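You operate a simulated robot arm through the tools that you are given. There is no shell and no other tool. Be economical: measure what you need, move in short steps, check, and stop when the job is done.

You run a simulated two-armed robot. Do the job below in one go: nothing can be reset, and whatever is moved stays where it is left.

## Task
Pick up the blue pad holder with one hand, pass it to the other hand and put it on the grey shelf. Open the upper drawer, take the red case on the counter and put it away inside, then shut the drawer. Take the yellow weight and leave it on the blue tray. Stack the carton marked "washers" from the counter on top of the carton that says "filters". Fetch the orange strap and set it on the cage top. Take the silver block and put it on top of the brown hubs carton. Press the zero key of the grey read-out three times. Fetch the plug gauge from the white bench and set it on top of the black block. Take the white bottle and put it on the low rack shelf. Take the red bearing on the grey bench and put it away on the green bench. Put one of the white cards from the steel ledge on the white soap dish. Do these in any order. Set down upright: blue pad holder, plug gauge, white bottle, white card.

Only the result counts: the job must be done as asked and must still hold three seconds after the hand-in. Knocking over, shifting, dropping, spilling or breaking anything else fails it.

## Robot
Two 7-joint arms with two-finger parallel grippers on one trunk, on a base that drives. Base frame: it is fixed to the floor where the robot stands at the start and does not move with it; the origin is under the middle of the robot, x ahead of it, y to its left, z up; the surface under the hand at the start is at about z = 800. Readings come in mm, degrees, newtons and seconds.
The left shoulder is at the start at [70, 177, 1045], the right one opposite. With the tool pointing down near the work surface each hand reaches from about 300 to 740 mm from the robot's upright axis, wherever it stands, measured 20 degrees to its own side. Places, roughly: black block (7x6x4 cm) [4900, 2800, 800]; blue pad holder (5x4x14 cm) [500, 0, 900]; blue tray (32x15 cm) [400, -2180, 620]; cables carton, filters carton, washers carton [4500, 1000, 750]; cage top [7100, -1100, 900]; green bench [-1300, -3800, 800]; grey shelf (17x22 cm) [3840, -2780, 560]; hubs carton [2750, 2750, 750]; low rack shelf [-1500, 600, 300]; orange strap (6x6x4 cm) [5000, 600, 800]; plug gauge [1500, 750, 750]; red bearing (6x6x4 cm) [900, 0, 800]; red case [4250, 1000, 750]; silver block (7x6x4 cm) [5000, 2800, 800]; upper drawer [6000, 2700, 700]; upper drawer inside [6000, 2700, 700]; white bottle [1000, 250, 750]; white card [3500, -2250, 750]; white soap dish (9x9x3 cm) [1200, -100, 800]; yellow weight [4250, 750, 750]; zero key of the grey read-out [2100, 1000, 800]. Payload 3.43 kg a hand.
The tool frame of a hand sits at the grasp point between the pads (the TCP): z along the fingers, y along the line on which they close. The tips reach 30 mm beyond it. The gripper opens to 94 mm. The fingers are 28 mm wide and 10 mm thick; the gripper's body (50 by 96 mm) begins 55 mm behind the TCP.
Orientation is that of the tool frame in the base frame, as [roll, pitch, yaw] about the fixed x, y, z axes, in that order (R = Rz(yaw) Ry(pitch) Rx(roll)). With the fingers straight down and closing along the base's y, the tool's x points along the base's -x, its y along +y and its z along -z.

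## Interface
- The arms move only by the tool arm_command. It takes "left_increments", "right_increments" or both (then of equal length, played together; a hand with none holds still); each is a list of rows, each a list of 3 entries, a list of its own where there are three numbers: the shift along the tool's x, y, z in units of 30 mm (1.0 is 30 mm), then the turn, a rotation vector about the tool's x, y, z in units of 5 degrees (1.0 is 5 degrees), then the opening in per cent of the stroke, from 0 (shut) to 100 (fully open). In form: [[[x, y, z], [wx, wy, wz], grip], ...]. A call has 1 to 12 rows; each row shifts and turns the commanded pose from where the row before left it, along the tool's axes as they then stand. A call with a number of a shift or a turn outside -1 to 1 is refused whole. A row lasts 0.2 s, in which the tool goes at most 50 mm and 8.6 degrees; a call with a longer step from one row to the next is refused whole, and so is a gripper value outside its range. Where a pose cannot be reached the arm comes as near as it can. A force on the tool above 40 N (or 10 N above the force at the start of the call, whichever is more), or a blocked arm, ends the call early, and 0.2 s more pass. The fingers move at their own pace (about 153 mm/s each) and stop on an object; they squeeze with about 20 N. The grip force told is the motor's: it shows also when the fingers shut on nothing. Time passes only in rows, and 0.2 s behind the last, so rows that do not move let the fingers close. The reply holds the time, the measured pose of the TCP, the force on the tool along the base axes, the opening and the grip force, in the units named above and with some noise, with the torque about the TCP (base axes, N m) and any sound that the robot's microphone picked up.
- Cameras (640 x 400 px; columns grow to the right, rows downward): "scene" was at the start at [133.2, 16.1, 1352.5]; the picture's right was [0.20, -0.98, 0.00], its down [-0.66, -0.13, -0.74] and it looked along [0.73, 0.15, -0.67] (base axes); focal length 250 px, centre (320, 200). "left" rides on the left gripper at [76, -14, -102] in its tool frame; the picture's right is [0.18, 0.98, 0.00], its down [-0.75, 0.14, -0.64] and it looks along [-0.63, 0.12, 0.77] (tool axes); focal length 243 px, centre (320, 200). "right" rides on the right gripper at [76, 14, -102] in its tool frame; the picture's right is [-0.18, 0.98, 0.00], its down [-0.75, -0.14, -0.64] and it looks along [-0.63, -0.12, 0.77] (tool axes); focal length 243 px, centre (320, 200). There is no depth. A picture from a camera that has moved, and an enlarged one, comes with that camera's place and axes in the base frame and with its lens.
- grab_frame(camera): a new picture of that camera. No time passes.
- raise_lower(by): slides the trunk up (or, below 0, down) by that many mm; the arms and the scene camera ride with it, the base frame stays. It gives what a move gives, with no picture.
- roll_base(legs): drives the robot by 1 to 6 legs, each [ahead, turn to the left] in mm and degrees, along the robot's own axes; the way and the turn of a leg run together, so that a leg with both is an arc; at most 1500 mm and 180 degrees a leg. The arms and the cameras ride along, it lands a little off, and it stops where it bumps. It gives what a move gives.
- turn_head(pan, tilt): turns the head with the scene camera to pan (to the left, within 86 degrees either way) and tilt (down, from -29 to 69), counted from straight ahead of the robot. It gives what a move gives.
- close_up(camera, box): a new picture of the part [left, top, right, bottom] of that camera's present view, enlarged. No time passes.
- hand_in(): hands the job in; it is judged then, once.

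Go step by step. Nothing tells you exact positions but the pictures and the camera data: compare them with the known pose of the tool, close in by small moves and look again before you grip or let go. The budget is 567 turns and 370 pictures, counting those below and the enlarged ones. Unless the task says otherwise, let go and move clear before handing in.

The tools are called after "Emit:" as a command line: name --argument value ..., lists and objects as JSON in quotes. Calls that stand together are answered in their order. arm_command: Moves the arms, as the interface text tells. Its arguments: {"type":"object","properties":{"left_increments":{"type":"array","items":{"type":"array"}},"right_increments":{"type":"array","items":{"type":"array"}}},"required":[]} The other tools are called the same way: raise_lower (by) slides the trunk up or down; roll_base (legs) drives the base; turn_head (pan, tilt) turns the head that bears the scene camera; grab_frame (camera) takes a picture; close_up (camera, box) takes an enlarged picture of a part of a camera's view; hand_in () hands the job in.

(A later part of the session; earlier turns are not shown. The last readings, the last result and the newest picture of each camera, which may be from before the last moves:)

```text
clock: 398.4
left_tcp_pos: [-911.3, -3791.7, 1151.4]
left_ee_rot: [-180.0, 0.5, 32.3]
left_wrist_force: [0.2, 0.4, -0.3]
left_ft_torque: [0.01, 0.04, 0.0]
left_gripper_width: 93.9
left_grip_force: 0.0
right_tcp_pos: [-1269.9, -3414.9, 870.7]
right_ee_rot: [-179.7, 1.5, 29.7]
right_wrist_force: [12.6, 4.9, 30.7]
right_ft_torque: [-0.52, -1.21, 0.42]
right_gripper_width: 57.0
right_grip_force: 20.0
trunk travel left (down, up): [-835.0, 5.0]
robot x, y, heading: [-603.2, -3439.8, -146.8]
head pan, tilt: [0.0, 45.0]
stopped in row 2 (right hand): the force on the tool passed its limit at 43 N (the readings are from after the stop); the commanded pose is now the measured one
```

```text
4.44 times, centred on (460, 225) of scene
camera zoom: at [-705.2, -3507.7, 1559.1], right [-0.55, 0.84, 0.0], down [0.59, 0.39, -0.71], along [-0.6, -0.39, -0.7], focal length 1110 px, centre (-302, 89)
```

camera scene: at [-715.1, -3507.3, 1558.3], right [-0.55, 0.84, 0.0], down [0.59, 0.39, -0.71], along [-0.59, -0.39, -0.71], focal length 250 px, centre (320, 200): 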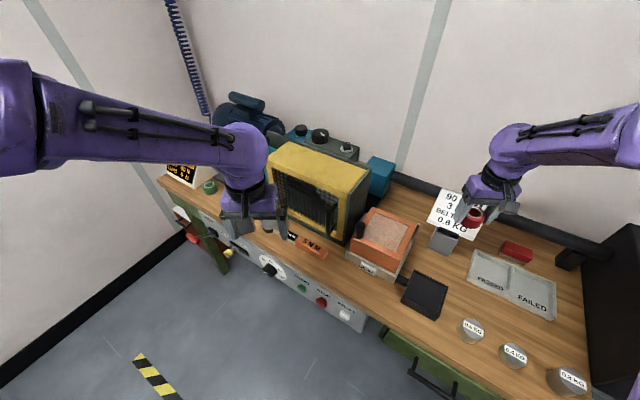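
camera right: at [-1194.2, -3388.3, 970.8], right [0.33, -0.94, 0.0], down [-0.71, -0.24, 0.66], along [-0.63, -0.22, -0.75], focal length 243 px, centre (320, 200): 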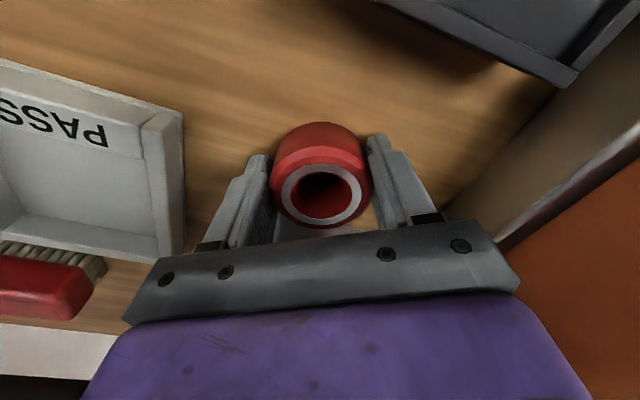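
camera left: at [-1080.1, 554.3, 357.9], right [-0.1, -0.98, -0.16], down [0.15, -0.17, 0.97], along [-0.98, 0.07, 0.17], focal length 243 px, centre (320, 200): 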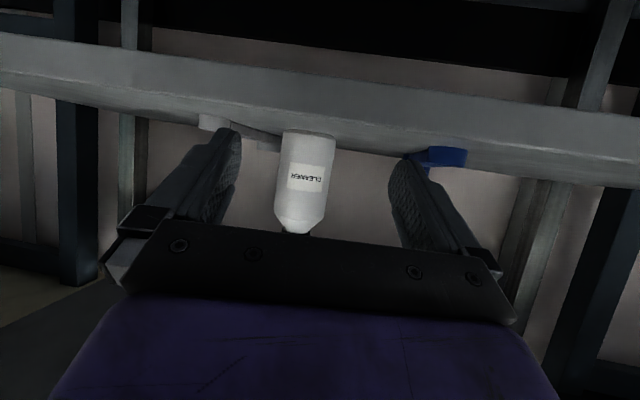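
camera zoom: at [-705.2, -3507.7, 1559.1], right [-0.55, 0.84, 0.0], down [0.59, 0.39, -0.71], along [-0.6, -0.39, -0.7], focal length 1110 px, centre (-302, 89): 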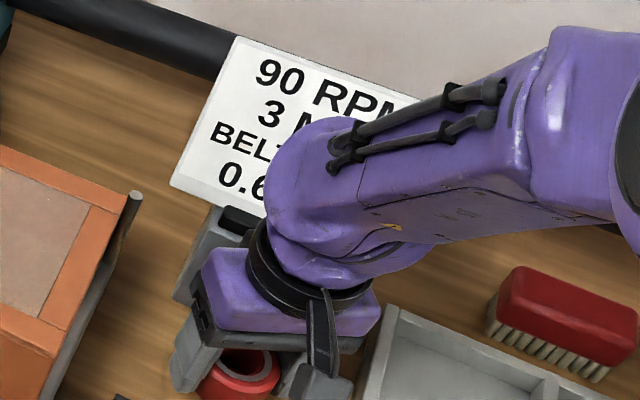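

Tray-rim triangulation says the bench is still ~40 mm lower, so the wrist must be touching the sign behind. I lift, shift toward the robot by 45 mm and retry gently.

Emit:
arm_command --right_increments '[[[0, 0, -0.8], [0, 0, 0], 0], [[0.8, -0.15, 0], [0, 0, 0], 0], [[0.8, -0.15, 0], [0, 0, 0], 0], [[0, 0, 0], [0, 0, 0], 0]]'

Emit:
grab_frame --camera "scene"

Emit:
grab_frame --camera "right"

```text
clock: 399.4
left_tcp_pos: [-918.0, -3793.2, 1149.2]
left_ee_rot: [179.8, 0.0, 32.3]
left_wrist_force: [0.1, 0.4, -0.3]
left_ft_torque: [-0.01, -0.04, -0.01]
left_gripper_width: 94.1
left_grip_force: 0.0
right_tcp_pos: [-1237.4, -3383.6, 889.1]
right_ee_rot: [-180.0, 1.2, 29.5]
right_wrist_force: [-0.7, -0.4, -1.1]
right_ft_torque: [-0.02, -0.02, 0.01]
right_gripper_width: 57.0
right_grip_force: 20.3
trunk travel left (down, up): [-835.0, 5.0]
robot x, y, heading: [-604.5, -3435.7, -146.6]
head pan, tilt: [0.0, 45.0]
```

```text
235 pictures are left
camera scene: at [-716.1, -3509.0, 1558.1], right [-0.55, 0.84, 0.0], down [0.59, 0.39, -0.71], along [-0.59, -0.39, -0.71], focal length 250 px, centre (320, 200)
```

scene: 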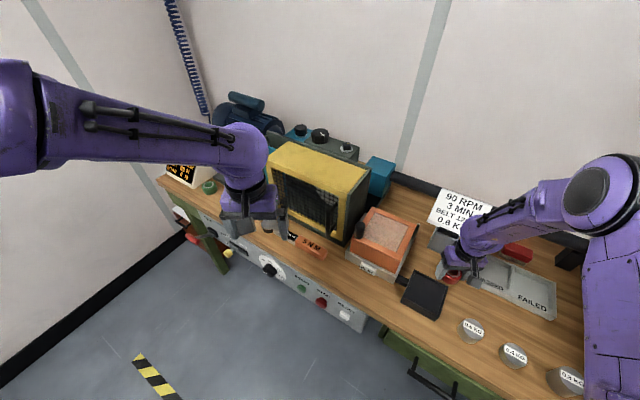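

```text
234 pictures are left
camera right: at [-1161.7, -3358.0, 989.3], right [0.33, -0.95, 0.0], down [-0.71, -0.24, 0.66], along [-0.62, -0.22, -0.75], focal length 243 px, centre (320, 200)
```

right: 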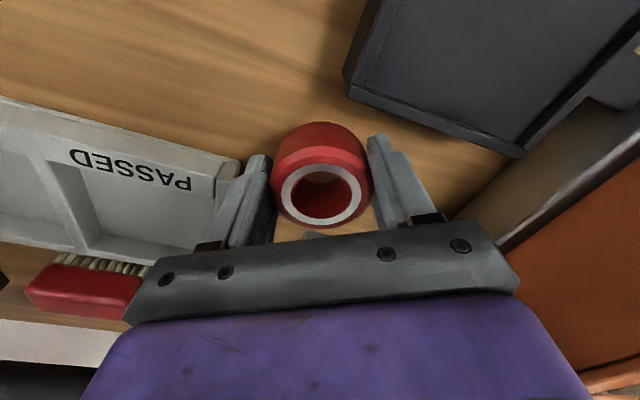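

The pad's corner is close on this spot, so I take the middle: 20 mm back, then lower.

Emit:
arm_command --right_increments '[[[-0.65, 0.1, 0], [0, 0, 0], 0], [[0, 0, 0.6], [0, 0, 0], 0], [[0, 0, 0], [0, 0, 0], 0]]'

Emit:
grab_frame --camera "right"

```text
clock: 400.2
left_tcp_pos: [-917.2, -3791.8, 1150.3]
left_ee_rot: [179.8, 0.2, 32.3]
left_wrist_force: [0.6, -0.5, 1.2]
left_ft_torque: [-0.02, 0.04, 0.0]
left_gripper_width: 94.0
left_grip_force: 0.1
right_tcp_pos: [-1252.5, -3395.2, 871.9]
right_ee_rot: [-179.9, 1.3, 29.6]
right_wrist_force: [0.3, -0.2, -1.5]
right_ft_torque: [0.03, 0.02, 0.01]
right_gripper_width: 56.7
right_grip_force: 20.3
trunk travel left (down, up): [-835.0, 5.0]
robot x, y, heading: [-601.7, -3434.2, -147.0]
head pan, tilt: [0.0, 45.0]
```

```text
233 pictures are left
camera right: at [-1177.4, -3370.4, 973.2], right [0.33, -0.95, 0.0], down [-0.71, -0.24, 0.66], along [-0.62, -0.22, -0.75], focal length 243 px, centre (320, 200)
```

right: 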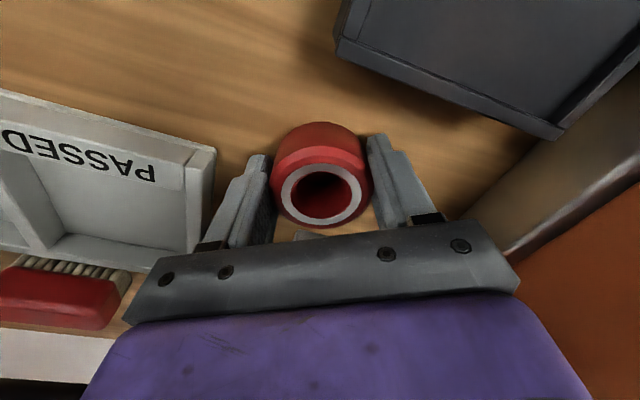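

No contact at this height now. I continue down in small steps.

Emit:
arm_command --right_increments '[[[0, 0, 0.4], [0, 0, 0], 0], [[0, 0, 0.4], [0, 0, 0], 0], [[0, 0, 0], [0, 0, 0], 0]]'

Emit:
grab_frame --camera "right"

```text
clock: 400.5
left_tcp_pos: [-915.1, -3792.8, 1150.4]
left_ee_rot: [179.9, 0.3, 32.4]
left_wrist_force: [-0.2, -0.8, -0.8]
left_ft_torque: [0.02, 0.02, -0.03]
left_gripper_width: 93.7
left_grip_force: 0.0
right_tcp_pos: [-1252.4, -3397.0, 871.0]
right_ee_rot: [-179.7, 1.6, 29.7]
right_wrist_force: [3.0, 1.1, 2.9]
right_ft_torque: [0.01, 0.08, 0.01]
right_gripper_width: 56.7
right_grip_force: 19.9
trunk travel left (down, up): [-835.0, 5.0]
robot x, y, heading: [-603.5, -3436.6, -147.2]
head pan, tilt: [0.0, 45.0]
stopped in row 1 (right hand): the force on the tool passed its limit at 45 N (the readings are from after the stop); the commanded pose is now the measured one
```

```text
232 pictures are left
camera right: at [-1177.0, -3370.3, 970.9], right [0.33, -0.94, 0.0], down [-0.71, -0.25, 0.66], along [-0.62, -0.22, -0.75], focal length 243 px, centre (320, 200)
```

right: 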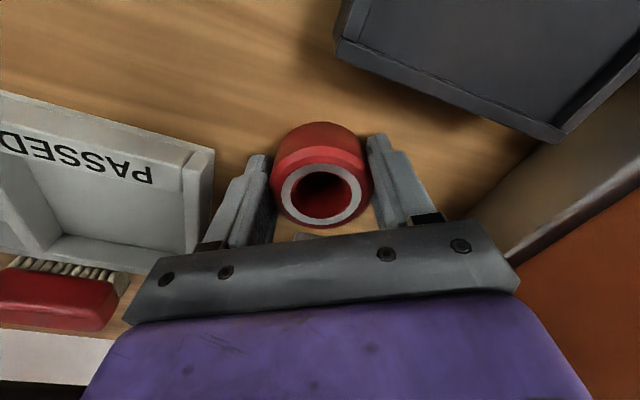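

Contact occurs at the same height at both spots, so this is the bench surface itself (z ≈ 840). I release gently and look.

Emit:
arm_command --right_increments '[[[0, 0, 0], [0, 0, 0], 68], [[0, 0, 0], [0, 0, 0], 75], [[0, 0, 0], [0, 0, 0], 75]]'

Emit:
grab_frame --camera "right"

```text
clock: 401.3
left_tcp_pos: [-916.1, -3791.3, 1151.5]
left_ee_rot: [179.9, 0.4, 32.4]
left_wrist_force: [0.4, 0.4, 0.5]
left_ft_torque: [-0.04, -0.02, -0.01]
left_gripper_width: 93.8
left_grip_force: 0.1
right_tcp_pos: [-1255.3, -3394.6, 870.6]
right_ee_rot: [-179.8, 1.7, 29.8]
right_wrist_force: [-4.7, 15.2, 28.0]
right_ft_torque: [-0.22, -0.6, 0.07]
right_gripper_width: 61.9
right_grip_force: 0.1
trunk travel left (down, up): [-835.0, 5.0]
robot x, y, heading: [-604.8, -3435.7, -147.0]
head pan, tilt: [0.0, 45.0]
```

```text
231 pictures are left
camera right: at [-1178.0, -3368.7, 970.7], right [0.33, -0.94, 0.0], down [-0.71, -0.24, 0.66], along [-0.63, -0.22, -0.75], focal length 243 px, centre (320, 200)
```

right: 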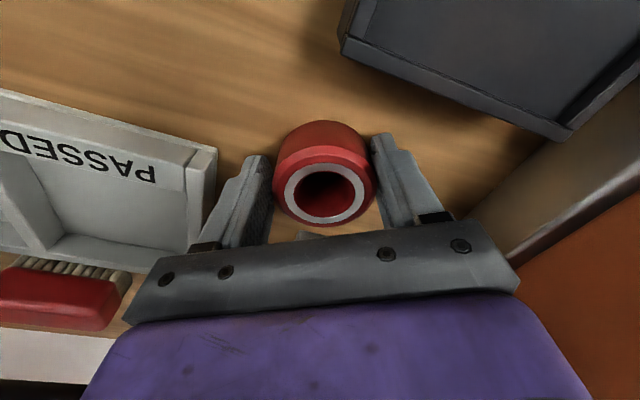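

Emit:
arm_command --right_increments '[[[0, 0, -0.1], [0, 0, 0], 72], [[0, 0, -0.1], [0, 0, 0], 75], [[0, 0, 0], [0, 0, 0], 75], [[0, 0, -0.7], [0, 0, 0], 75], [[0, 0, -1], [0, 0, 0], 75], [[0, 0, -1], [0, 0, 0], 75], [[0, 0, -1], [0, 0, 0], 75]]'

Emit:
grab_frame --camera "right"

Emit:
grab_frame --camera "scene"

```text
clock: 402.9
left_tcp_pos: [-917.5, -3791.3, 1150.6]
left_ee_rot: [179.8, 0.2, 32.4]
left_wrist_force: [0.8, 0.2, -0.1]
left_ft_torque: [0.02, 0.0, 0.0]
left_gripper_width: 93.7
left_grip_force: 0.0
right_tcp_pos: [-1252.2, -3393.3, 986.3]
right_ee_rot: [-179.9, 1.5, 29.7]
right_wrist_force: [-0.1, 0.1, -0.1]
right_ft_torque: [0.05, 0.04, 0.03]
right_gripper_width: 70.1
right_grip_force: 0.0
trunk travel left (down, up): [-835.0, 5.0]
robot x, y, heading: [-604.1, -3433.1, -147.1]
head pan, tilt: [0.0, 45.0]
```

```text
230 pictures are left
camera right: at [-1175.6, -3368.0, 1086.7], right [0.33, -0.94, 0.0], down [-0.71, -0.24, 0.66], along [-0.62, -0.22, -0.75], focal length 243 px, centre (320, 200)
```

right: 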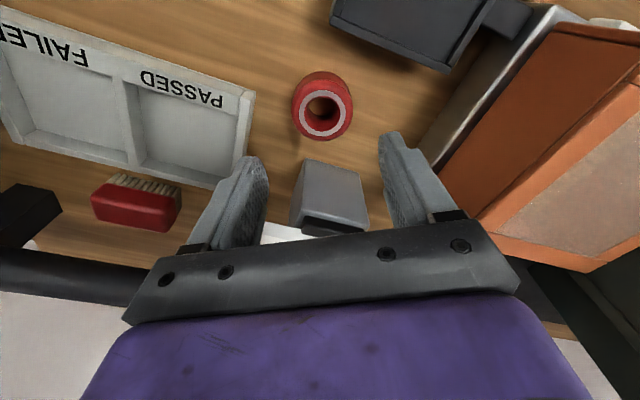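

```text
229 pictures are left
camera scene: at [-713.0, -3508.2, 1558.4], right [-0.55, 0.84, 0.0], down [0.59, 0.39, -0.71], along [-0.59, -0.39, -0.71], focal length 250 px, centre (320, 200)
```

scene: 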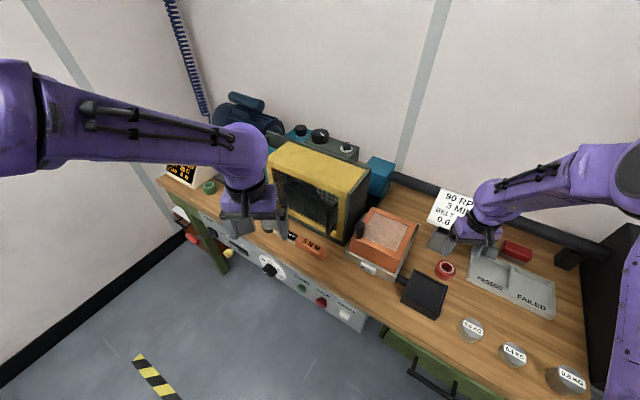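

The bearing rests on the green bench. I retract the right hand, turn north and drive back toward the white bench's north side.

Emit:
arm_command --right_increments '[[[0, 0, -0.9], [0, 0, 0], 100], [[0, 0, -0.9], [0, 0, 0], 100], [[0, 0, -0.9], [0, 0, 0], 100], [[0.8, 0.3, -0.6], [0, 0, 0], 100], [[0.8, 0.3, -0.6], [0, 0, 0], 100], [[0.8, 0.3, -0.6], [0, 0, 0], 100], [[0.8, 0.3, -0.6], [0, 0, 0], 100], [[0.8, 0.3, 0], [0, 0, 0], 100], [[0.8, 0.3, 0], [0, 0, 0], 100]]'

Emit:
roll_base --legs '[[0, -122], [1500, 0], [1500, 0]]'

Emit:
turn_head --pan 0 --tilt 20

Emit:
grab_frame --camera "scene"

```text
clock: 404.9
left_tcp_pos: [-916.7, -3796.1, 1149.0]
left_ee_rot: [179.9, 0.3, 32.4]
left_wrist_force: [-0.4, 0.1, 0.0]
left_ft_torque: [0.04, 0.02, -0.04]
left_gripper_width: 94.2
left_grip_force: 0.0
right_tcp_pos: [-1096.9, -3371.1, 1136.4]
right_ee_rot: [-179.6, 1.5, 29.8]
right_wrist_force: [0.7, -0.9, -0.6]
right_ft_torque: [0.05, 0.0, 0.0]
right_gripper_width: 94.3
right_grip_force: 0.1
trunk travel left (down, up): [-835.0, 5.0]
robot x, y, heading: [-605.7, -3433.5, -146.8]
head pan, tilt: [0.0, 45.0]
```

```text
clock: 421.3
left_tcp_pos: [-1012.9, -772.3, 1149.5]
left_ee_rot: [-179.8, 0.0, -82.0]
left_wrist_force: [-0.5, -1.2, 1.4]
left_ft_torque: [0.04, -0.05, 0.0]
left_gripper_width: 94.0
left_grip_force: 0.0
right_tcp_pos: [-553.8, -779.5, 1136.8]
right_ee_rot: [-179.4, 1.5, -84.1]
right_wrist_force: [0.0, -0.6, -0.6]
right_ft_torque: [0.03, 0.01, 0.03]
right_gripper_width: 94.1
right_grip_force: 0.1
trunk travel left (down, up): [-835.0, 5.0]
robot x, y, heading: [-807.5, -1200.8, 107.4]
head pan, tilt: [0.0, 45.0]
stopped in leg 3: the robot was blocked; the commanded pose is now the measured one
```

```text
clock: 422.2
left_tcp_pos: [-1005.8, -767.9, 1148.9]
left_ee_rot: [179.8, 0.0, -81.9]
left_wrist_force: [0.2, -0.2, 0.5]
left_ft_torque: [-0.02, 0.04, 0.01]
left_gripper_width: 94.2
left_grip_force: 0.0
right_tcp_pos: [-548.1, -775.4, 1134.9]
right_ee_rot: [-179.9, 1.2, -84.1]
right_wrist_force: [-0.4, -0.1, -0.2]
right_ft_torque: [0.04, 0.02, -0.02]
right_gripper_width: 93.8
right_grip_force: 0.0
trunk travel left (down, up): [-835.0, 5.0]
robot x, y, heading: [-803.8, -1194.2, 107.1]
head pan, tilt: [0.0, 20.0]
```

```text
228 pictures are left
camera scene: at [-846.1, -1060.3, 1596.9], right [0.95, 0.3, 0.0], down [0.1, -0.33, -0.94], along [-0.28, 0.9, -0.34], focal length 250 px, centre (320, 200)
```

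scene: 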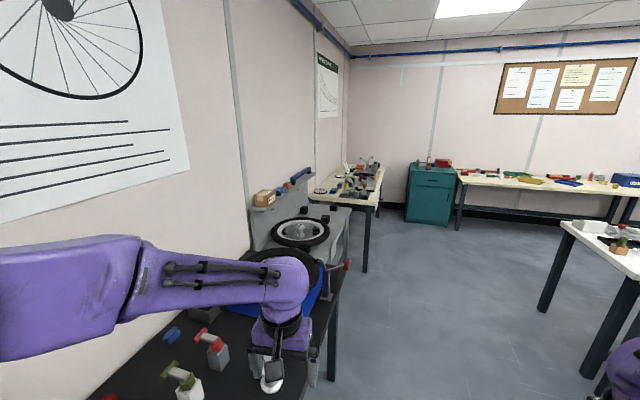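

I drifted west and touched the black table's edge; nothing fell. I back off and steer further out.

Emit:
roll_base --legs '[[-150, 0], [0, -32], [1500, 0], [1100, 0]]'

Emit:
grab_frame --camera "scene"

```text
clock: 437.5
left_tcp_pos: [-181.6, 1701.5, 1150.5]
left_ee_rot: [180.0, 0.0, -109.3]
left_wrist_force: [0.2, -0.2, 1.0]
left_ft_torque: [-0.03, 0.04, -0.01]
left_gripper_width: 93.9
left_grip_force: 0.0
right_tcp_pos: [223.0, 1485.3, 1134.5]
right_ee_rot: [-179.8, 1.4, -111.5]
right_wrist_force: [0.7, 0.6, 0.2]
right_ft_torque: [-0.01, 0.01, 0.02]
right_gripper_width: 94.1
right_grip_force: 0.1
trunk travel left (down, up): [-835.0, 5.0]
robot x, y, heading: [-197.9, 1228.5, 80.0]
head pan, tilt: [0.0, 20.0]
```

```text
227 pictures are left
camera scene: at [-173.3, 1368.4, 1597.1], right [0.98, -0.17, 0.0], down [-0.06, -0.34, -0.94], along [0.16, 0.93, -0.34], focal length 250 px, centre (320, 200)
```

scene: 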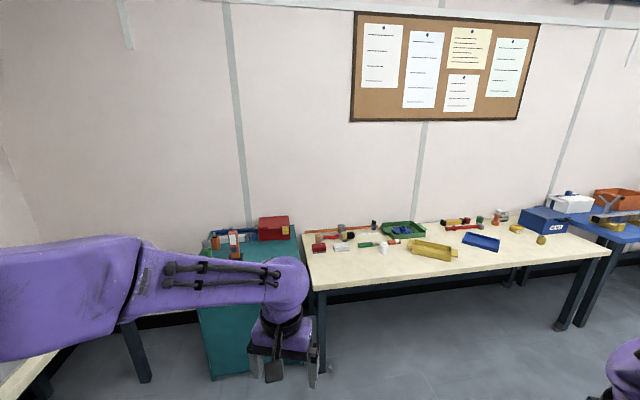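

I drive east through the aisle north of the white bench and face it at x ≈ 1500.

Emit:
roll_base --legs '[[0, -68], [1500, 0], [230, 0], [0, -100]]'

Emit:
turn_head --pan 0 --tilt 45

Emit:
grab_frame --camera "scene"

```text
clock: 443.8
left_tcp_pos: [721.7, 1476.9, 1158.5]
left_ee_rot: [179.9, 0.9, -179.6]
left_wrist_force: [-0.8, 0.5, 1.1]
left_ft_torque: [0.01, -0.08, 0.02]
left_gripper_width: 94.0
left_grip_force: 0.0
right_tcp_pos: [653.0, 1023.9, 1140.4]
right_ee_rot: [-179.9, 2.2, 178.2]
right_wrist_force: [-0.6, -0.5, 0.6]
right_ft_torque: [0.01, -0.01, 0.02]
right_gripper_width: 94.1
right_grip_force: 0.0
trunk travel left (down, up): [-835.0, 5.0]
robot x, y, heading: [285.6, 1338.1, 9.4]
head pan, tilt: [0.0, 20.0]
stopped in leg 2: the robot was blocked; the commanded pose is now the measured one
```

```text
clock: 444.7
left_tcp_pos: [735.9, 1478.7, 1150.9]
left_ee_rot: [179.8, 0.1, -179.6]
left_wrist_force: [0.3, 0.2, -1.0]
left_ft_torque: [0.02, 0.01, -0.02]
left_gripper_width: 93.9
left_grip_force: 0.1
right_tcp_pos: [666.5, 1025.8, 1135.4]
right_ee_rot: [-179.8, 1.5, 178.2]
right_wrist_force: [-0.7, -0.2, -1.0]
right_ft_torque: [-0.04, 0.01, 0.03]
right_gripper_width: 94.1
right_grip_force: 0.1
trunk travel left (down, up): [-835.0, 5.0]
robot x, y, heading: [285.9, 1338.2, 9.9]
head pan, tilt: [0.0, 45.0]
```

```text
226 pictures are left
camera scene: at [421.0, 1361.6, 1558.0], right [0.16, -0.99, 0.0], down [-0.7, -0.12, -0.71], along [0.7, 0.12, -0.71], focal length 250 px, centre (320, 200)
```

scene: 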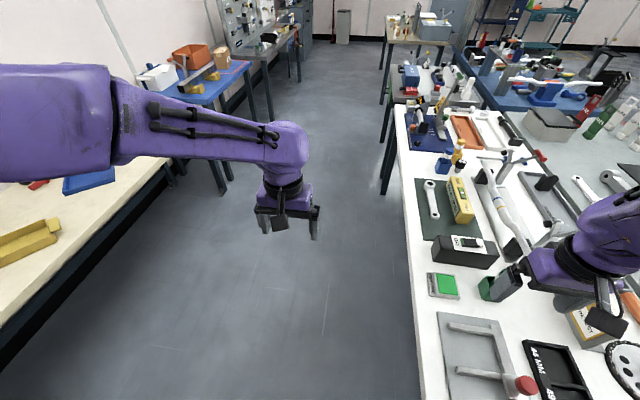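

I touched the white bench's corner; its edge is at y ≈ 1160. I back off and go along further north.

Emit:
roll_base --legs '[[-200, 0], [0, 28], [520, 0], [0, -36], [970, 0], [0, -91]]'

Emit:
grab_frame --camera "scene"

```text
clock: 460.5
left_tcp_pos: [1581.9, 1220.4, 1150.8]
left_ee_rot: [179.9, 0.3, 85.3]
left_wrist_force: [0.6, -0.2, 0.6]
left_ft_torque: [0.0, 0.0, -0.01]
left_gripper_width: 93.7
left_grip_force: 0.1
right_tcp_pos: [1137.8, 1329.0, 1136.4]
right_ee_rot: [-179.8, 1.5, 83.0]
right_wrist_force: [0.2, 0.7, 0.2]
right_ft_torque: [0.0, 0.01, 0.01]
right_gripper_width: 94.2
right_grip_force: 0.0
trunk travel left (down, up): [-835.0, 5.0]
robot x, y, heading: [1480.2, 1676.1, -85.7]
head pan, tilt: [0.0, 45.0]
```

```text
225 pictures are left
camera scene: at [1494.6, 1546.8, 1558.4], right [-1.0, -0.08, 0.0], down [-0.05, 0.71, -0.71], along [0.05, -0.7, -0.71], focal length 250 px, centre (320, 200)
```

scene: 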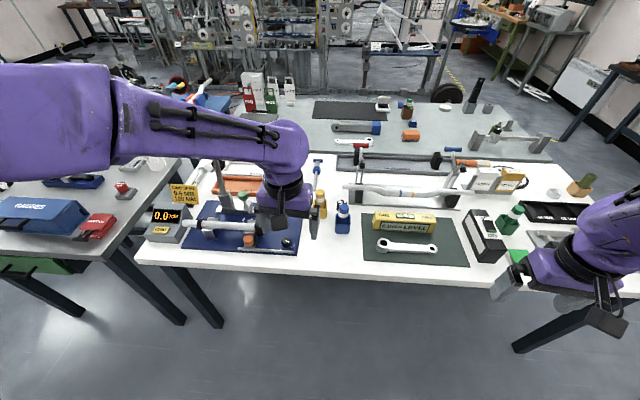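

Now the read-out (left) and the bench are in view. I zoom on the area of the plug gauge and on the read-out.

Emit:
close_up --camera "scene" --box '[290, 150, 410, 250]'

Emit:
close_up --camera "scene" --box '[140, 170, 240, 260]'

```text
4.00 times, centred on (350, 200) of scene
camera zoom: at [1494.6, 1546.8, 1558.4], right [-1.0, -0.08, 0.0], down [-0.05, 0.71, -0.71], along [0.05, -0.7, -0.71], focal length 999 px, centre (200, 200)
```

zoom: 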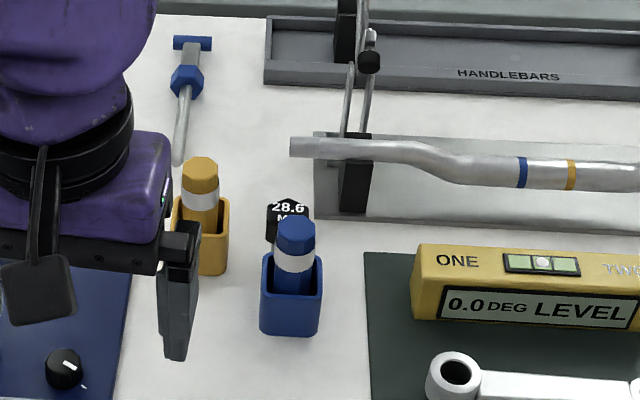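

```text
4.44 times, centred on (190, 215) of scene
camera zoom: at [1494.6, 1546.8, 1558.4], right [-1.0, -0.08, 0.0], down [-0.05, 0.71, -0.71], along [0.05, -0.7, -0.71], focal length 1110 px, centre (898, 133)
```

zoom: 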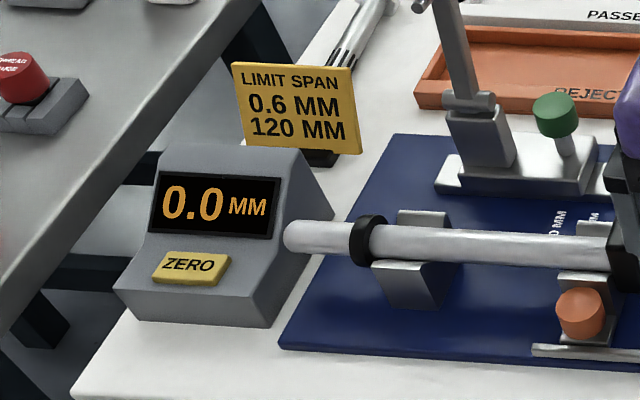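

The ZERO key is the yellow key at about (2115, 1035). Behind the blue holder stands a dark piece labelled 28.6 MM, perhaps the plug gauge; I move closer for a better view.

Emit:
roll_base --legs '[[170, -4]]'

Emit:
grab_frame --camera "left"

Emit:
turn_head --pan 0 --tilt 58

Emit:
close_up --camera "scene" --box '[240, 100, 440, 220]'

```text
clock: 462.0
left_tcp_pos: [1555.4, 1046.0, 1153.6]
left_ee_rot: [179.8, 0.4, 81.1]
left_wrist_force: [0.1, 0.6, -0.1]
left_ft_torque: [-0.04, 0.0, 0.0]
left_gripper_width: 94.3
left_grip_force: 0.2
right_tcp_pos: [1119.3, 1188.4, 1138.4]
right_ee_rot: [-179.9, 1.8, 78.8]
right_wrist_force: [-0.4, 1.3, -0.3]
right_ft_torque: [0.0, -0.01, 0.01]
right_gripper_width: 93.7
right_grip_force: 0.0
trunk travel left (down, up): [-835.0, 5.0]
robot x, y, heading: [1489.8, 1505.9, -90.0]
head pan, tilt: [0.0, 45.0]
```

```text
222 pictures are left
camera left: at [1552.1, 1123.2, 1254.6], right [1.0, 0.03, 0.0], down [0.02, -0.76, 0.65], along [0.02, -0.65, -0.76], focal length 243 px, centre (320, 200)
```

left: 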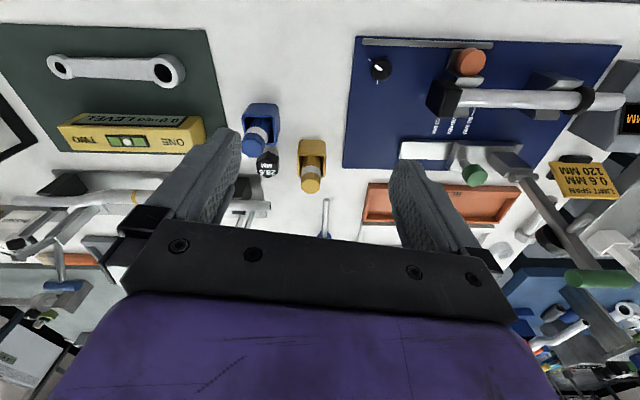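

```text
clock: 462.7
left_tcp_pos: [1554.0, 1042.3, 1151.8]
left_ee_rot: [179.9, 0.3, 81.1]
left_wrist_force: [-0.1, -0.3, 0.4]
left_ft_torque: [-0.02, -0.02, 0.0]
left_gripper_width: 94.1
left_grip_force: 0.1
right_tcp_pos: [1119.7, 1184.8, 1136.0]
right_ee_rot: [-179.7, 1.6, 78.9]
right_wrist_force: [-0.5, 0.1, -1.0]
right_ft_torque: [0.0, -0.02, -0.03]
right_gripper_width: 93.9
right_grip_force: 0.1
trunk travel left (down, up): [-835.0, 5.0]
robot x, y, heading: [1491.8, 1506.7, -89.7]
head pan, tilt: [0.0, 58.0]
```

```text
3.20 times, centred on (340, 160) of scene
camera zoom: at [1491.4, 1386.4, 1541.2], right [-1.0, 0.0, 0.0], down [0.0, 0.85, -0.53], along [0.0, -0.53, -0.85], focal length 799 px, centre (256, 328)
```

zoom: 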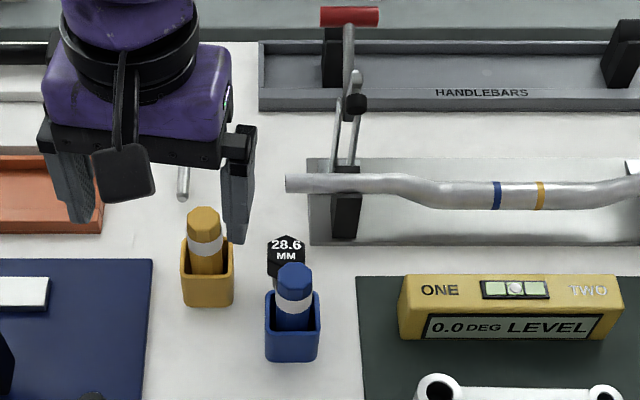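

Emit:
close_up --camera "left" --box '[225, 85, 345, 195]'

Emit:
close_up --camera "scene" --box '[300, 160, 370, 220]'

```text
3.64 times, centred on (285, 140) of left
camera zoom: at [1551.8, 1119.4, 1253.3], right [1.0, 0.03, 0.0], down [0.02, -0.76, 0.65], along [0.02, -0.65, -0.76], focal length 882 px, centre (447, 418)
```

zoom: 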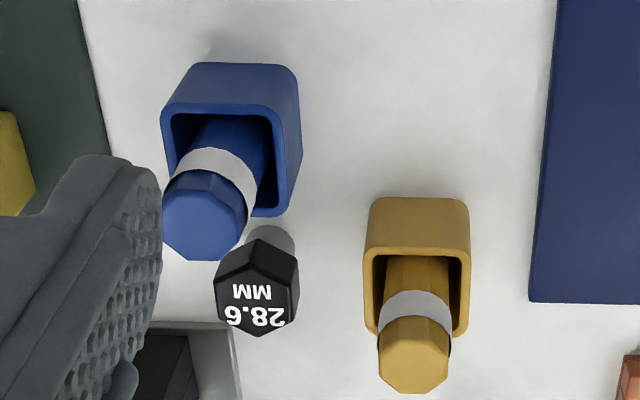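

```text
6.67 times, centred on (335, 190) of scene
camera zoom: at [1491.4, 1386.4, 1541.2], right [-1.0, 0.0, 0.0], down [0.0, 0.85, -0.53], along [0.0, -0.53, -0.85], focal length 1665 px, centre (220, 267)
```

zoom: 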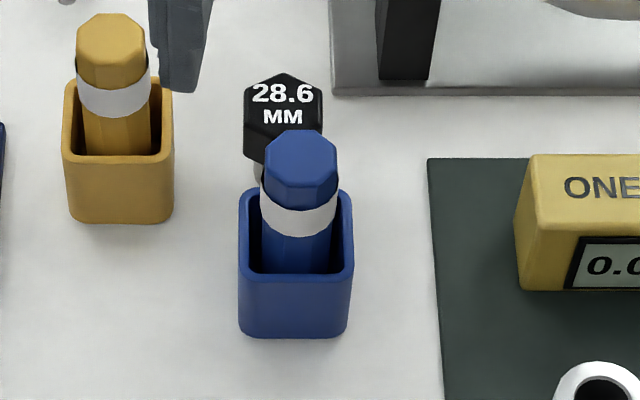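

The plug gauge is the black hex head (28.6 MM) on a silver pin, upright at about (1458, 856), top z ≈ 845. I lower the trunk and bring the left hand over it.

Emit:
raise_lower --by -150

Emit:
arm_command --left_increments '[[[0, 0, 0], [0, 0, -0.9], 100], [[0, 0, 0], [0, 0, -0.88], 100], [[-0.886, -0.457, 0.2], [0, 0, 0], 100], [[-0.886, -0.457, 0.2], [0, 0, 0], 100], [[-0.886, -0.457, 0.2], [0, 0, 0], 100], [[-0.886, -0.457, 0.2], [0, 0, 0], 100], [[-0.886, -0.457, 0.2], [0, 0, 0], 100], [[-0.886, -0.457, 0.2], [0, 0, 0], 100], [[-0.886, -0.457, 0.2], [0, 0, 0], 100]]'

Emit:
grab_frame --camera "left"

Emit:
close_up --camera "scene" --box '[260, 90, 400, 220]'

```text
clock: 464.5
left_tcp_pos: [1556.0, 1044.2, 1003.0]
left_ee_rot: [179.9, 0.3, 81.1]
left_wrist_force: [-0.4, 1.2, -0.1]
left_ft_torque: [0.01, -0.01, -0.03]
left_gripper_width: 94.0
left_grip_force: 0.0
right_tcp_pos: [1118.5, 1184.9, 986.1]
right_ee_rot: [-179.8, 1.6, 78.9]
right_wrist_force: [0.6, 0.6, 1.0]
right_ft_torque: [0.01, -0.02, -0.03]
right_gripper_width: 94.1
right_grip_force: 0.1
trunk travel left (down, up): [-685.0, 155.0]
robot x, y, heading: [1489.4, 1506.7, -89.9]
head pan, tilt: [0.0, 58.0]
```

```text
clock: 466.5
left_tcp_pos: [1466.3, 872.1, 954.3]
left_ee_rot: [179.9, 0.3, 90.0]
left_wrist_force: [-0.6, -0.4, 0.5]
left_ft_torque: [0.0, -0.03, 0.0]
left_gripper_width: 93.9
left_grip_force: 0.1
left hand out of reach, approached as far as the arm can: row 9
right_tcp_pos: [1119.0, 1185.8, 986.7]
right_ee_rot: [-179.8, 1.6, 78.9]
right_wrist_force: [-0.6, -0.3, 0.7]
right_ft_torque: [0.02, 0.0, 0.02]
right_gripper_width: 94.0
right_grip_force: 0.0
trunk travel left (down, up): [-685.0, 155.0]
robot x, y, heading: [1491.5, 1505.9, -90.0]
head pan, tilt: [0.0, 58.0]
```

```text
218 pictures are left
camera left: at [1451.9, 947.9, 1055.6], right [0.98, 0.18, 0.0], down [0.14, -0.75, 0.65], along [0.12, -0.63, -0.76], focal length 243 px, centre (320, 200)
```

left: 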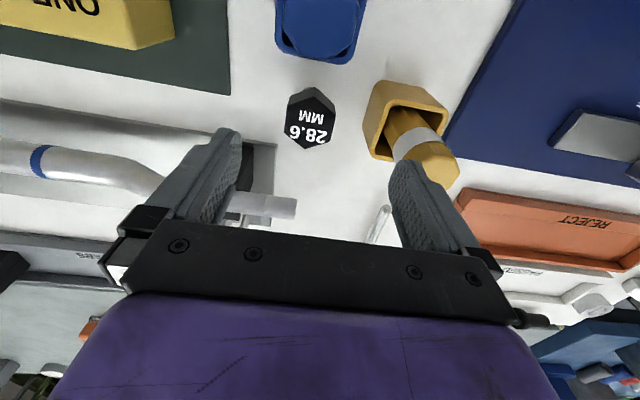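

```text
3.08 times, centred on (330, 155) of scene
camera zoom: at [1491.6, 1386.8, 1391.2], right [-1.0, 0.0, 0.0], down [0.0, 0.85, -0.53], along [0.0, -0.53, -0.85], focal length 768 px, centre (289, 338)
```

zoom: 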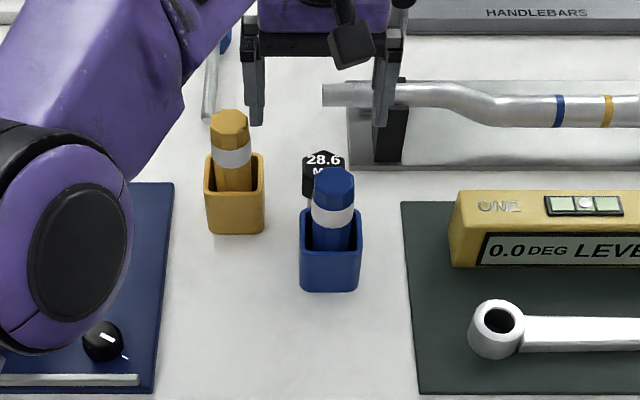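

Hex head is about (1460, 865). I narrow the fingers, lower the trunk a bit for reach and then descend over it.

Emit:
raise_lower --by -60

Emit:
arm_command --left_increments '[[[-0.25, -0.2, 0.2], [0, 0, 0], 70], [[0, 0, 0.2], [0, 0, 0], 70]]'

Emit:
grab_frame --camera "left"

```text
clock: 467.5
left_tcp_pos: [1466.7, 873.4, 896.3]
left_ee_rot: [179.9, 0.4, 90.0]
left_wrist_force: [-0.8, -0.3, -0.7]
left_ft_torque: [0.0, 0.0, 0.03]
left_gripper_width: 94.0
left_grip_force: 0.0
right_tcp_pos: [1118.4, 1185.7, 926.0]
right_ee_rot: [-179.9, 1.7, 78.9]
right_wrist_force: [-0.1, 0.7, 0.0]
right_ft_torque: [0.03, -0.01, 0.01]
right_gripper_width: 93.8
right_grip_force: 0.0
trunk travel left (down, up): [-625.0, 215.0]
robot x, y, heading: [1487.4, 1503.7, -89.7]
head pan, tilt: [0.0, 58.0]
```

```text
clock: 468.1
left_tcp_pos: [1467.7, 873.4, 888.8]
left_ee_rot: [179.9, 0.4, 90.0]
left_wrist_force: [0.4, -0.3, 0.9]
left_ft_torque: [0.0, 0.0, -0.04]
left_gripper_width: 65.7
left_grip_force: 0.1
left hand out of reach, approached as far as the arm can: row 1
right_tcp_pos: [1119.7, 1184.2, 925.6]
right_ee_rot: [-179.7, 1.7, 78.9]
right_wrist_force: [0.1, -0.4, -0.2]
right_ft_torque: [-0.02, 0.02, 0.0]
right_gripper_width: 94.0
right_grip_force: 0.0
trunk travel left (down, up): [-625.0, 215.0]
robot x, y, heading: [1492.7, 1505.6, -90.0]
head pan, tilt: [0.0, 58.0]
```

```text
216 pictures are left
camera left: at [1451.9, 949.2, 990.2], right [0.98, 0.18, 0.0], down [0.14, -0.75, 0.65], along [0.12, -0.64, -0.76], focal length 243 px, centre (320, 200)
```

left: 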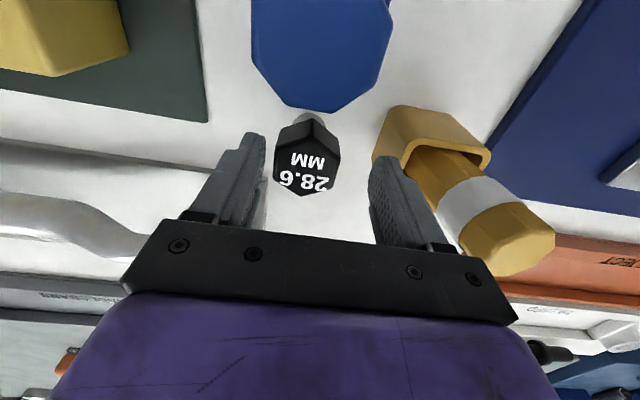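

I roll 35 mm closer for reach, then re-centre.

Emit:
roll_base --legs '[[35, 0]]'

Emit:
arm_command --left_increments '[[[0.85, -0.23, 0], [0, 0, 0], 70], [[0, 0, 0], [0, 0, 0], 70]]'

Emit:
grab_frame --camera "left"

```text
clock: 468.9
left_tcp_pos: [1466.4, 839.4, 889.6]
left_ee_rot: [180.0, 0.5, 89.8]
left_wrist_force: [0.0, 0.6, -0.5]
left_ft_torque: [0.01, 0.0, 0.01]
left_gripper_width: 65.8
left_grip_force: 0.0
right_tcp_pos: [1118.4, 1153.0, 927.2]
right_ee_rot: [-179.9, 1.7, 78.8]
right_wrist_force: [0.6, -0.4, -0.1]
right_ft_torque: [-0.02, -0.02, 0.0]
right_gripper_width: 93.8
right_grip_force: 0.0
trunk travel left (down, up): [-625.0, 215.0]
robot x, y, heading: [1491.2, 1472.0, -89.9]
head pan, tilt: [0.0, 58.0]
```

```text
clock: 469.6
left_tcp_pos: [1460.2, 863.0, 887.2]
left_ee_rot: [180.0, 0.2, 89.8]
left_wrist_force: [0.5, -0.8, 0.0]
left_ft_torque: [0.01, -0.04, 0.01]
left_gripper_width: 65.7
left_grip_force: 0.2
right_tcp_pos: [1119.2, 1149.0, 926.6]
right_ee_rot: [-179.7, 1.5, 78.9]
right_wrist_force: [-0.2, -1.2, 0.1]
right_ft_torque: [0.04, 0.0, 0.01]
right_gripper_width: 94.0
right_grip_force: 0.0
trunk travel left (down, up): [-625.0, 215.0]
robot x, y, heading: [1487.7, 1470.3, -89.9]
head pan, tilt: [0.0, 58.0]
```

```text
215 pictures are left
camera left: at [1445.9, 938.6, 988.8], right [0.98, 0.18, 0.0], down [0.14, -0.75, 0.65], along [0.12, -0.63, -0.76], focal length 243 px, centre (320, 200)
```

left: 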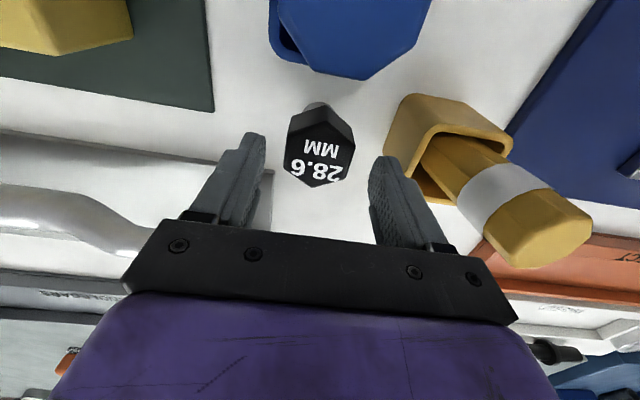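

Emit:
arm_command --left_increments '[[[0, 0, 0.8], [0, 0, 0], 70], [[0, 0, 0.75], [0, 0, 0], 70], [[0, 0, 0], [0, 0, 0], 70], [[0, 0, 0], [0, 0, 0], 40], [[0, 0, 0], [0, 0, 0], 0], [[0, 0, 0], [0, 0, 0], 0]]'

Emit:
grab_frame --camera "left"

```text
clock: 470.9
left_tcp_pos: [1461.3, 863.8, 842.5]
left_ee_rot: [179.9, 0.3, 89.9]
left_wrist_force: [-0.6, 0.2, 1.3]
left_ft_torque: [0.01, -0.02, -0.02]
left_gripper_width: 44.4
left_grip_force: 20.5
right_tcp_pos: [1119.5, 1150.1, 926.1]
right_ee_rot: [-179.9, 1.7, 78.8]
right_wrist_force: [1.1, 0.2, 0.3]
right_ft_torque: [-0.02, 0.0, 0.0]
right_gripper_width: 93.9
right_grip_force: 0.0
trunk travel left (down, up): [-625.0, 215.0]
robot x, y, heading: [1488.6, 1471.9, -89.8]
head pan, tilt: [0.0, 58.0]
```

```text
214 pictures are left
camera left: at [1446.6, 939.8, 944.1], right [0.98, 0.18, 0.0], down [0.14, -0.75, 0.65], along [0.12, -0.64, -0.76], focal length 243 px, centre (320, 200)
```

left: 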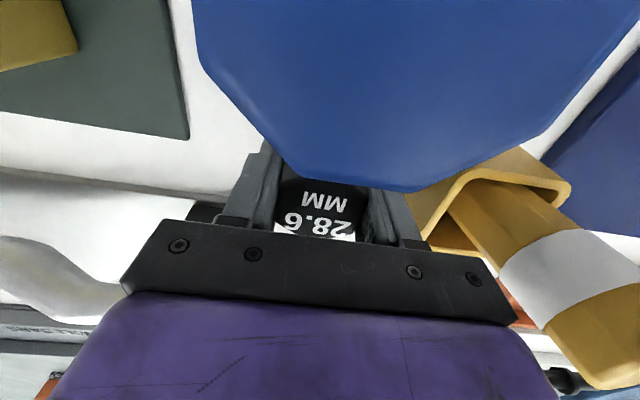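

Gripped (44 mm). Lift straight up.

Emit:
arm_command --left_increments '[[[0, 0, -0.6], [0, 0, 0], 0], [[0, 0, -1], [0, 0, 0], 0], [[0, 0, -1], [0, 0, 0], 0], [[0, 0, -1], [0, 0, 0], 0], [[0, 0, -1], [0, 0, 0], 0], [[0, 0, -1], [0, 0, 0], 0]]'

Emit:
grab_frame --camera "left"

Emit:
grab_frame --camera "scene"

```text
clock: 472.4
left_tcp_pos: [1459.0, 866.3, 1010.1]
left_ee_rot: [179.9, 0.3, 89.9]
left_wrist_force: [0.5, 0.1, -0.5]
left_ft_torque: [0.0, 0.01, 0.06]
left_gripper_width: 44.4
left_grip_force: 19.9
right_tcp_pos: [1118.9, 1150.4, 926.9]
right_ee_rot: [-180.0, 1.6, 78.8]
right_wrist_force: [-0.1, -1.0, -0.3]
right_ft_torque: [0.0, -0.01, -0.02]
right_gripper_width: 94.3
right_grip_force: 0.2
trunk travel left (down, up): [-625.0, 215.0]
robot x, y, heading: [1493.7, 1470.8, -90.0]
head pan, tilt: [0.0, 58.0]
```

```text
213 pictures are left
camera left: at [1443.4, 941.3, 1111.7], right [0.98, 0.18, 0.0], down [0.14, -0.75, 0.65], along [0.12, -0.64, -0.76], focal length 243 px, centre (320, 200)
```

left: 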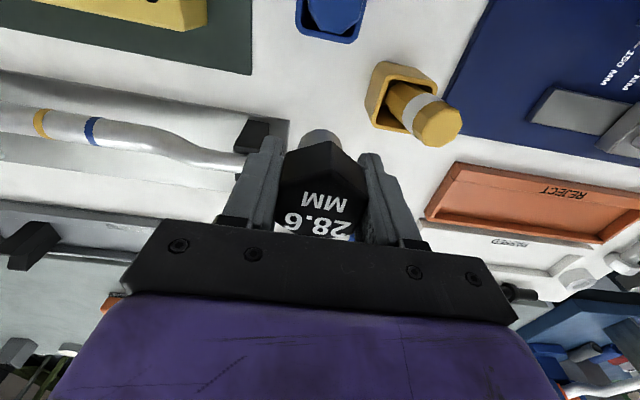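

```text
212 pictures are left
camera scene: at [1491.3, 1352.4, 1331.2], right [-1.0, 0.0, 0.0], down [0.0, 0.85, -0.53], along [0.0, -0.53, -0.85], focal length 250 px, centre (320, 200)
```

scene: 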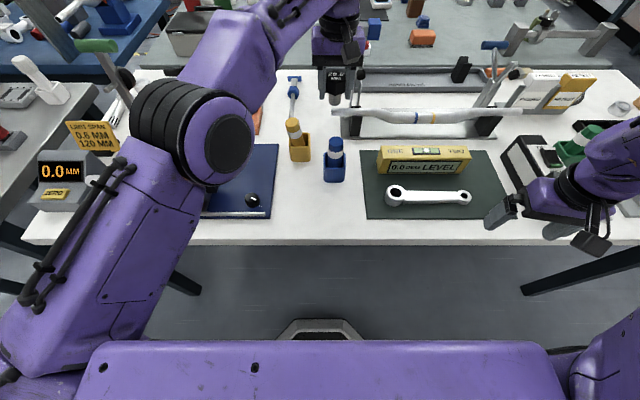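

Now the read-out. I raise, back off, and shift along to x ≈ 2200 so the right hand can press the key.

Emit:
raise_lower --by 130

Emit:
roll_base --legs '[[-120, 0], [0, 90], [690, 0], [0, -90], [100, 0]]'

Emit:
turn_head --pan -10 --tilt 55

Emit:
grab_frame --camera "scene"

```text
clock: 473.9
left_tcp_pos: [1459.1, 865.6, 1138.6]
left_ee_rot: [179.9, 0.3, 89.8]
left_wrist_force: [0.5, 0.3, -1.0]
left_ft_torque: [0.02, -0.02, -0.03]
left_gripper_width: 44.5
left_grip_force: 20.2
right_tcp_pos: [1119.4, 1150.5, 1055.9]
right_ee_rot: [-179.9, 1.7, 78.8]
right_wrist_force: [-1.0, -0.3, -0.1]
right_ft_torque: [0.01, 0.02, -0.03]
right_gripper_width: 93.8
right_grip_force: 0.0
trunk travel left (down, up): [-755.0, 85.0]
robot x, y, heading: [1491.5, 1472.0, -90.1]
head pan, tilt: [0.0, 58.0]
```

```text
clock: 486.9
left_tcp_pos: [2115.6, 882.5, 1140.6]
left_ee_rot: [179.8, 0.5, 87.8]
left_wrist_force: [-0.4, 0.3, -0.8]
left_ft_torque: [-0.07, -0.04, -0.04]
left_gripper_width: 44.3
left_grip_force: 19.8
right_tcp_pos: [1786.2, 1177.2, 1056.5]
right_ee_rot: [180.0, 1.8, 76.5]
right_wrist_force: [0.1, 0.0, -0.1]
right_ft_torque: [0.0, 0.03, 0.04]
right_gripper_width: 93.9
right_grip_force: 0.1
trunk travel left (down, up): [-755.0, 85.0]
robot x, y, heading: [2169.9, 1484.1, -92.0]
head pan, tilt: [0.0, 58.0]
```

```text
clock: 487.7
left_tcp_pos: [2115.4, 878.8, 1139.7]
left_ee_rot: [179.9, 0.3, 87.7]
left_wrist_force: [0.2, -0.4, -1.0]
left_ft_torque: [0.0, -0.03, -0.02]
left_gripper_width: 44.6
left_grip_force: 20.4
right_tcp_pos: [1786.5, 1177.1, 1056.3]
right_ee_rot: [-179.9, 1.5, 76.7]
right_wrist_force: [0.4, -0.6, -0.8]
right_ft_torque: [0.01, 0.03, -0.01]
right_gripper_width: 94.0
right_grip_force: 0.2
trunk travel left (down, up): [-755.0, 85.0]
robot x, y, heading: [2168.3, 1485.2, -92.1]
head pan, tilt: [-10.0, 55.0]
```

```text
211 pictures are left
camera scene: at [2154.0, 1362.1, 1464.7], right [-0.98, 0.21, 0.0], down [0.17, 0.8, -0.57], along [-0.12, -0.56, -0.82], focal length 250 px, centre (320, 200)
```

scene: 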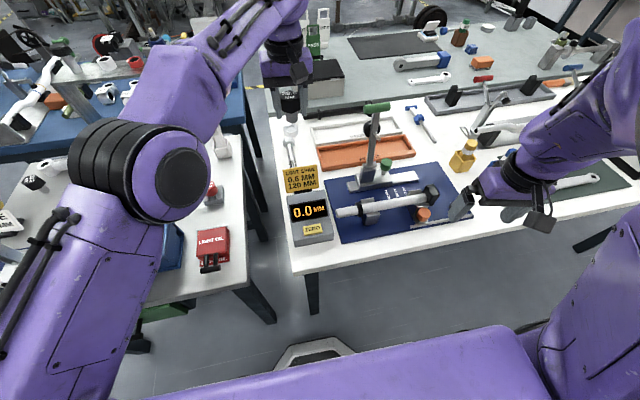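

I zoom on the key to judge its slope and size before pressing.

Emit:
close_up --camera "scene" --box '[275, 155, 345, 255]'

Emit:
arm_command --left_increments '[[[0.5, 0.8, 0], [0, 0, 0], 0], [[0.5, 0.8, 0], [0, 0, 0], 0], [[0.5, 0.8, 0], [0, 0, 0], 0], [[0.5, 0.8, 0], [0, 0, 0], 0], [[0.5, 0.8, 0], [0, 0, 0], 0], [[0.5, 0.8, 0], [0, 0, 0], 0]]' --right_increments '[[[-0.2, 0.9, 0], [0, 0, 0], 0], [[-0.2, 0.9, 0], [0, 0, 0], 0], [[-0.2, 0.9, 0], [0, 0, 0], 0], [[-0.2, 0.9, 0], [0, 0, 0], 0], [[-0.2, 0.9, 0], [0, 0, 0], 0], [[-0.2, 0.9, 0], [0, 0, 0], 0]]'

Emit:
grab_frame --camera "right"

```text
4.00 times, centred on (310, 205) of scene
camera zoom: at [2154.0, 1362.1, 1464.7], right [-0.98, 0.21, 0.0], down [0.17, 0.8, -0.57], along [-0.12, -0.56, -0.82], focal length 999 px, centre (360, 180)
```

zoom: 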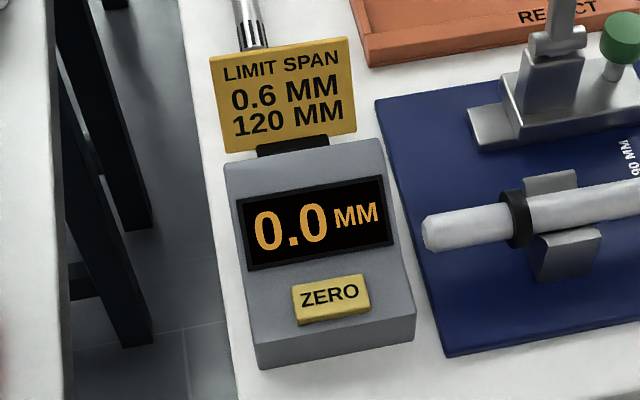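

```text
clock: 489.1
left_tcp_pos: [2262.8, 963.5, 1139.2]
left_ee_rot: [179.9, 0.4, 87.7]
left_wrist_force: [0.4, -0.6, -1.2]
left_ft_torque: [-0.02, -0.02, -0.01]
left_gripper_width: 44.5
left_grip_force: 20.0
right_tcp_pos: [1924.0, 1089.2, 1043.4]
right_ee_rot: [178.8, 1.3, 75.9]
right_wrist_force: [-0.1, 0.2, 0.3]
right_ft_torque: [-0.01, 0.01, 0.01]
right_gripper_width: 0.2
right_grip_force: 19.9
right hand out of reach, approached as far as the arm can: row 1, 2, 3, 4
trunk travel left (down, up): [-755.0, 85.0]
robot x, y, heading: [2173.6, 1487.0, -91.8]
head pan, tilt: [-10.0, 55.0]
```

```text
209 pictures are left
camera right: at [1954.8, 1162.5, 1144.2], right [0.91, -0.42, 0.02], down [-0.33, -0.68, 0.66], along [-0.26, -0.6, -0.75], focal length 243 px, centre (320, 200)
```

right: 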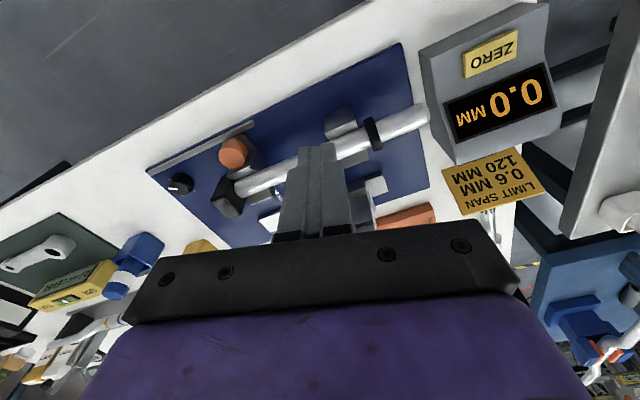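

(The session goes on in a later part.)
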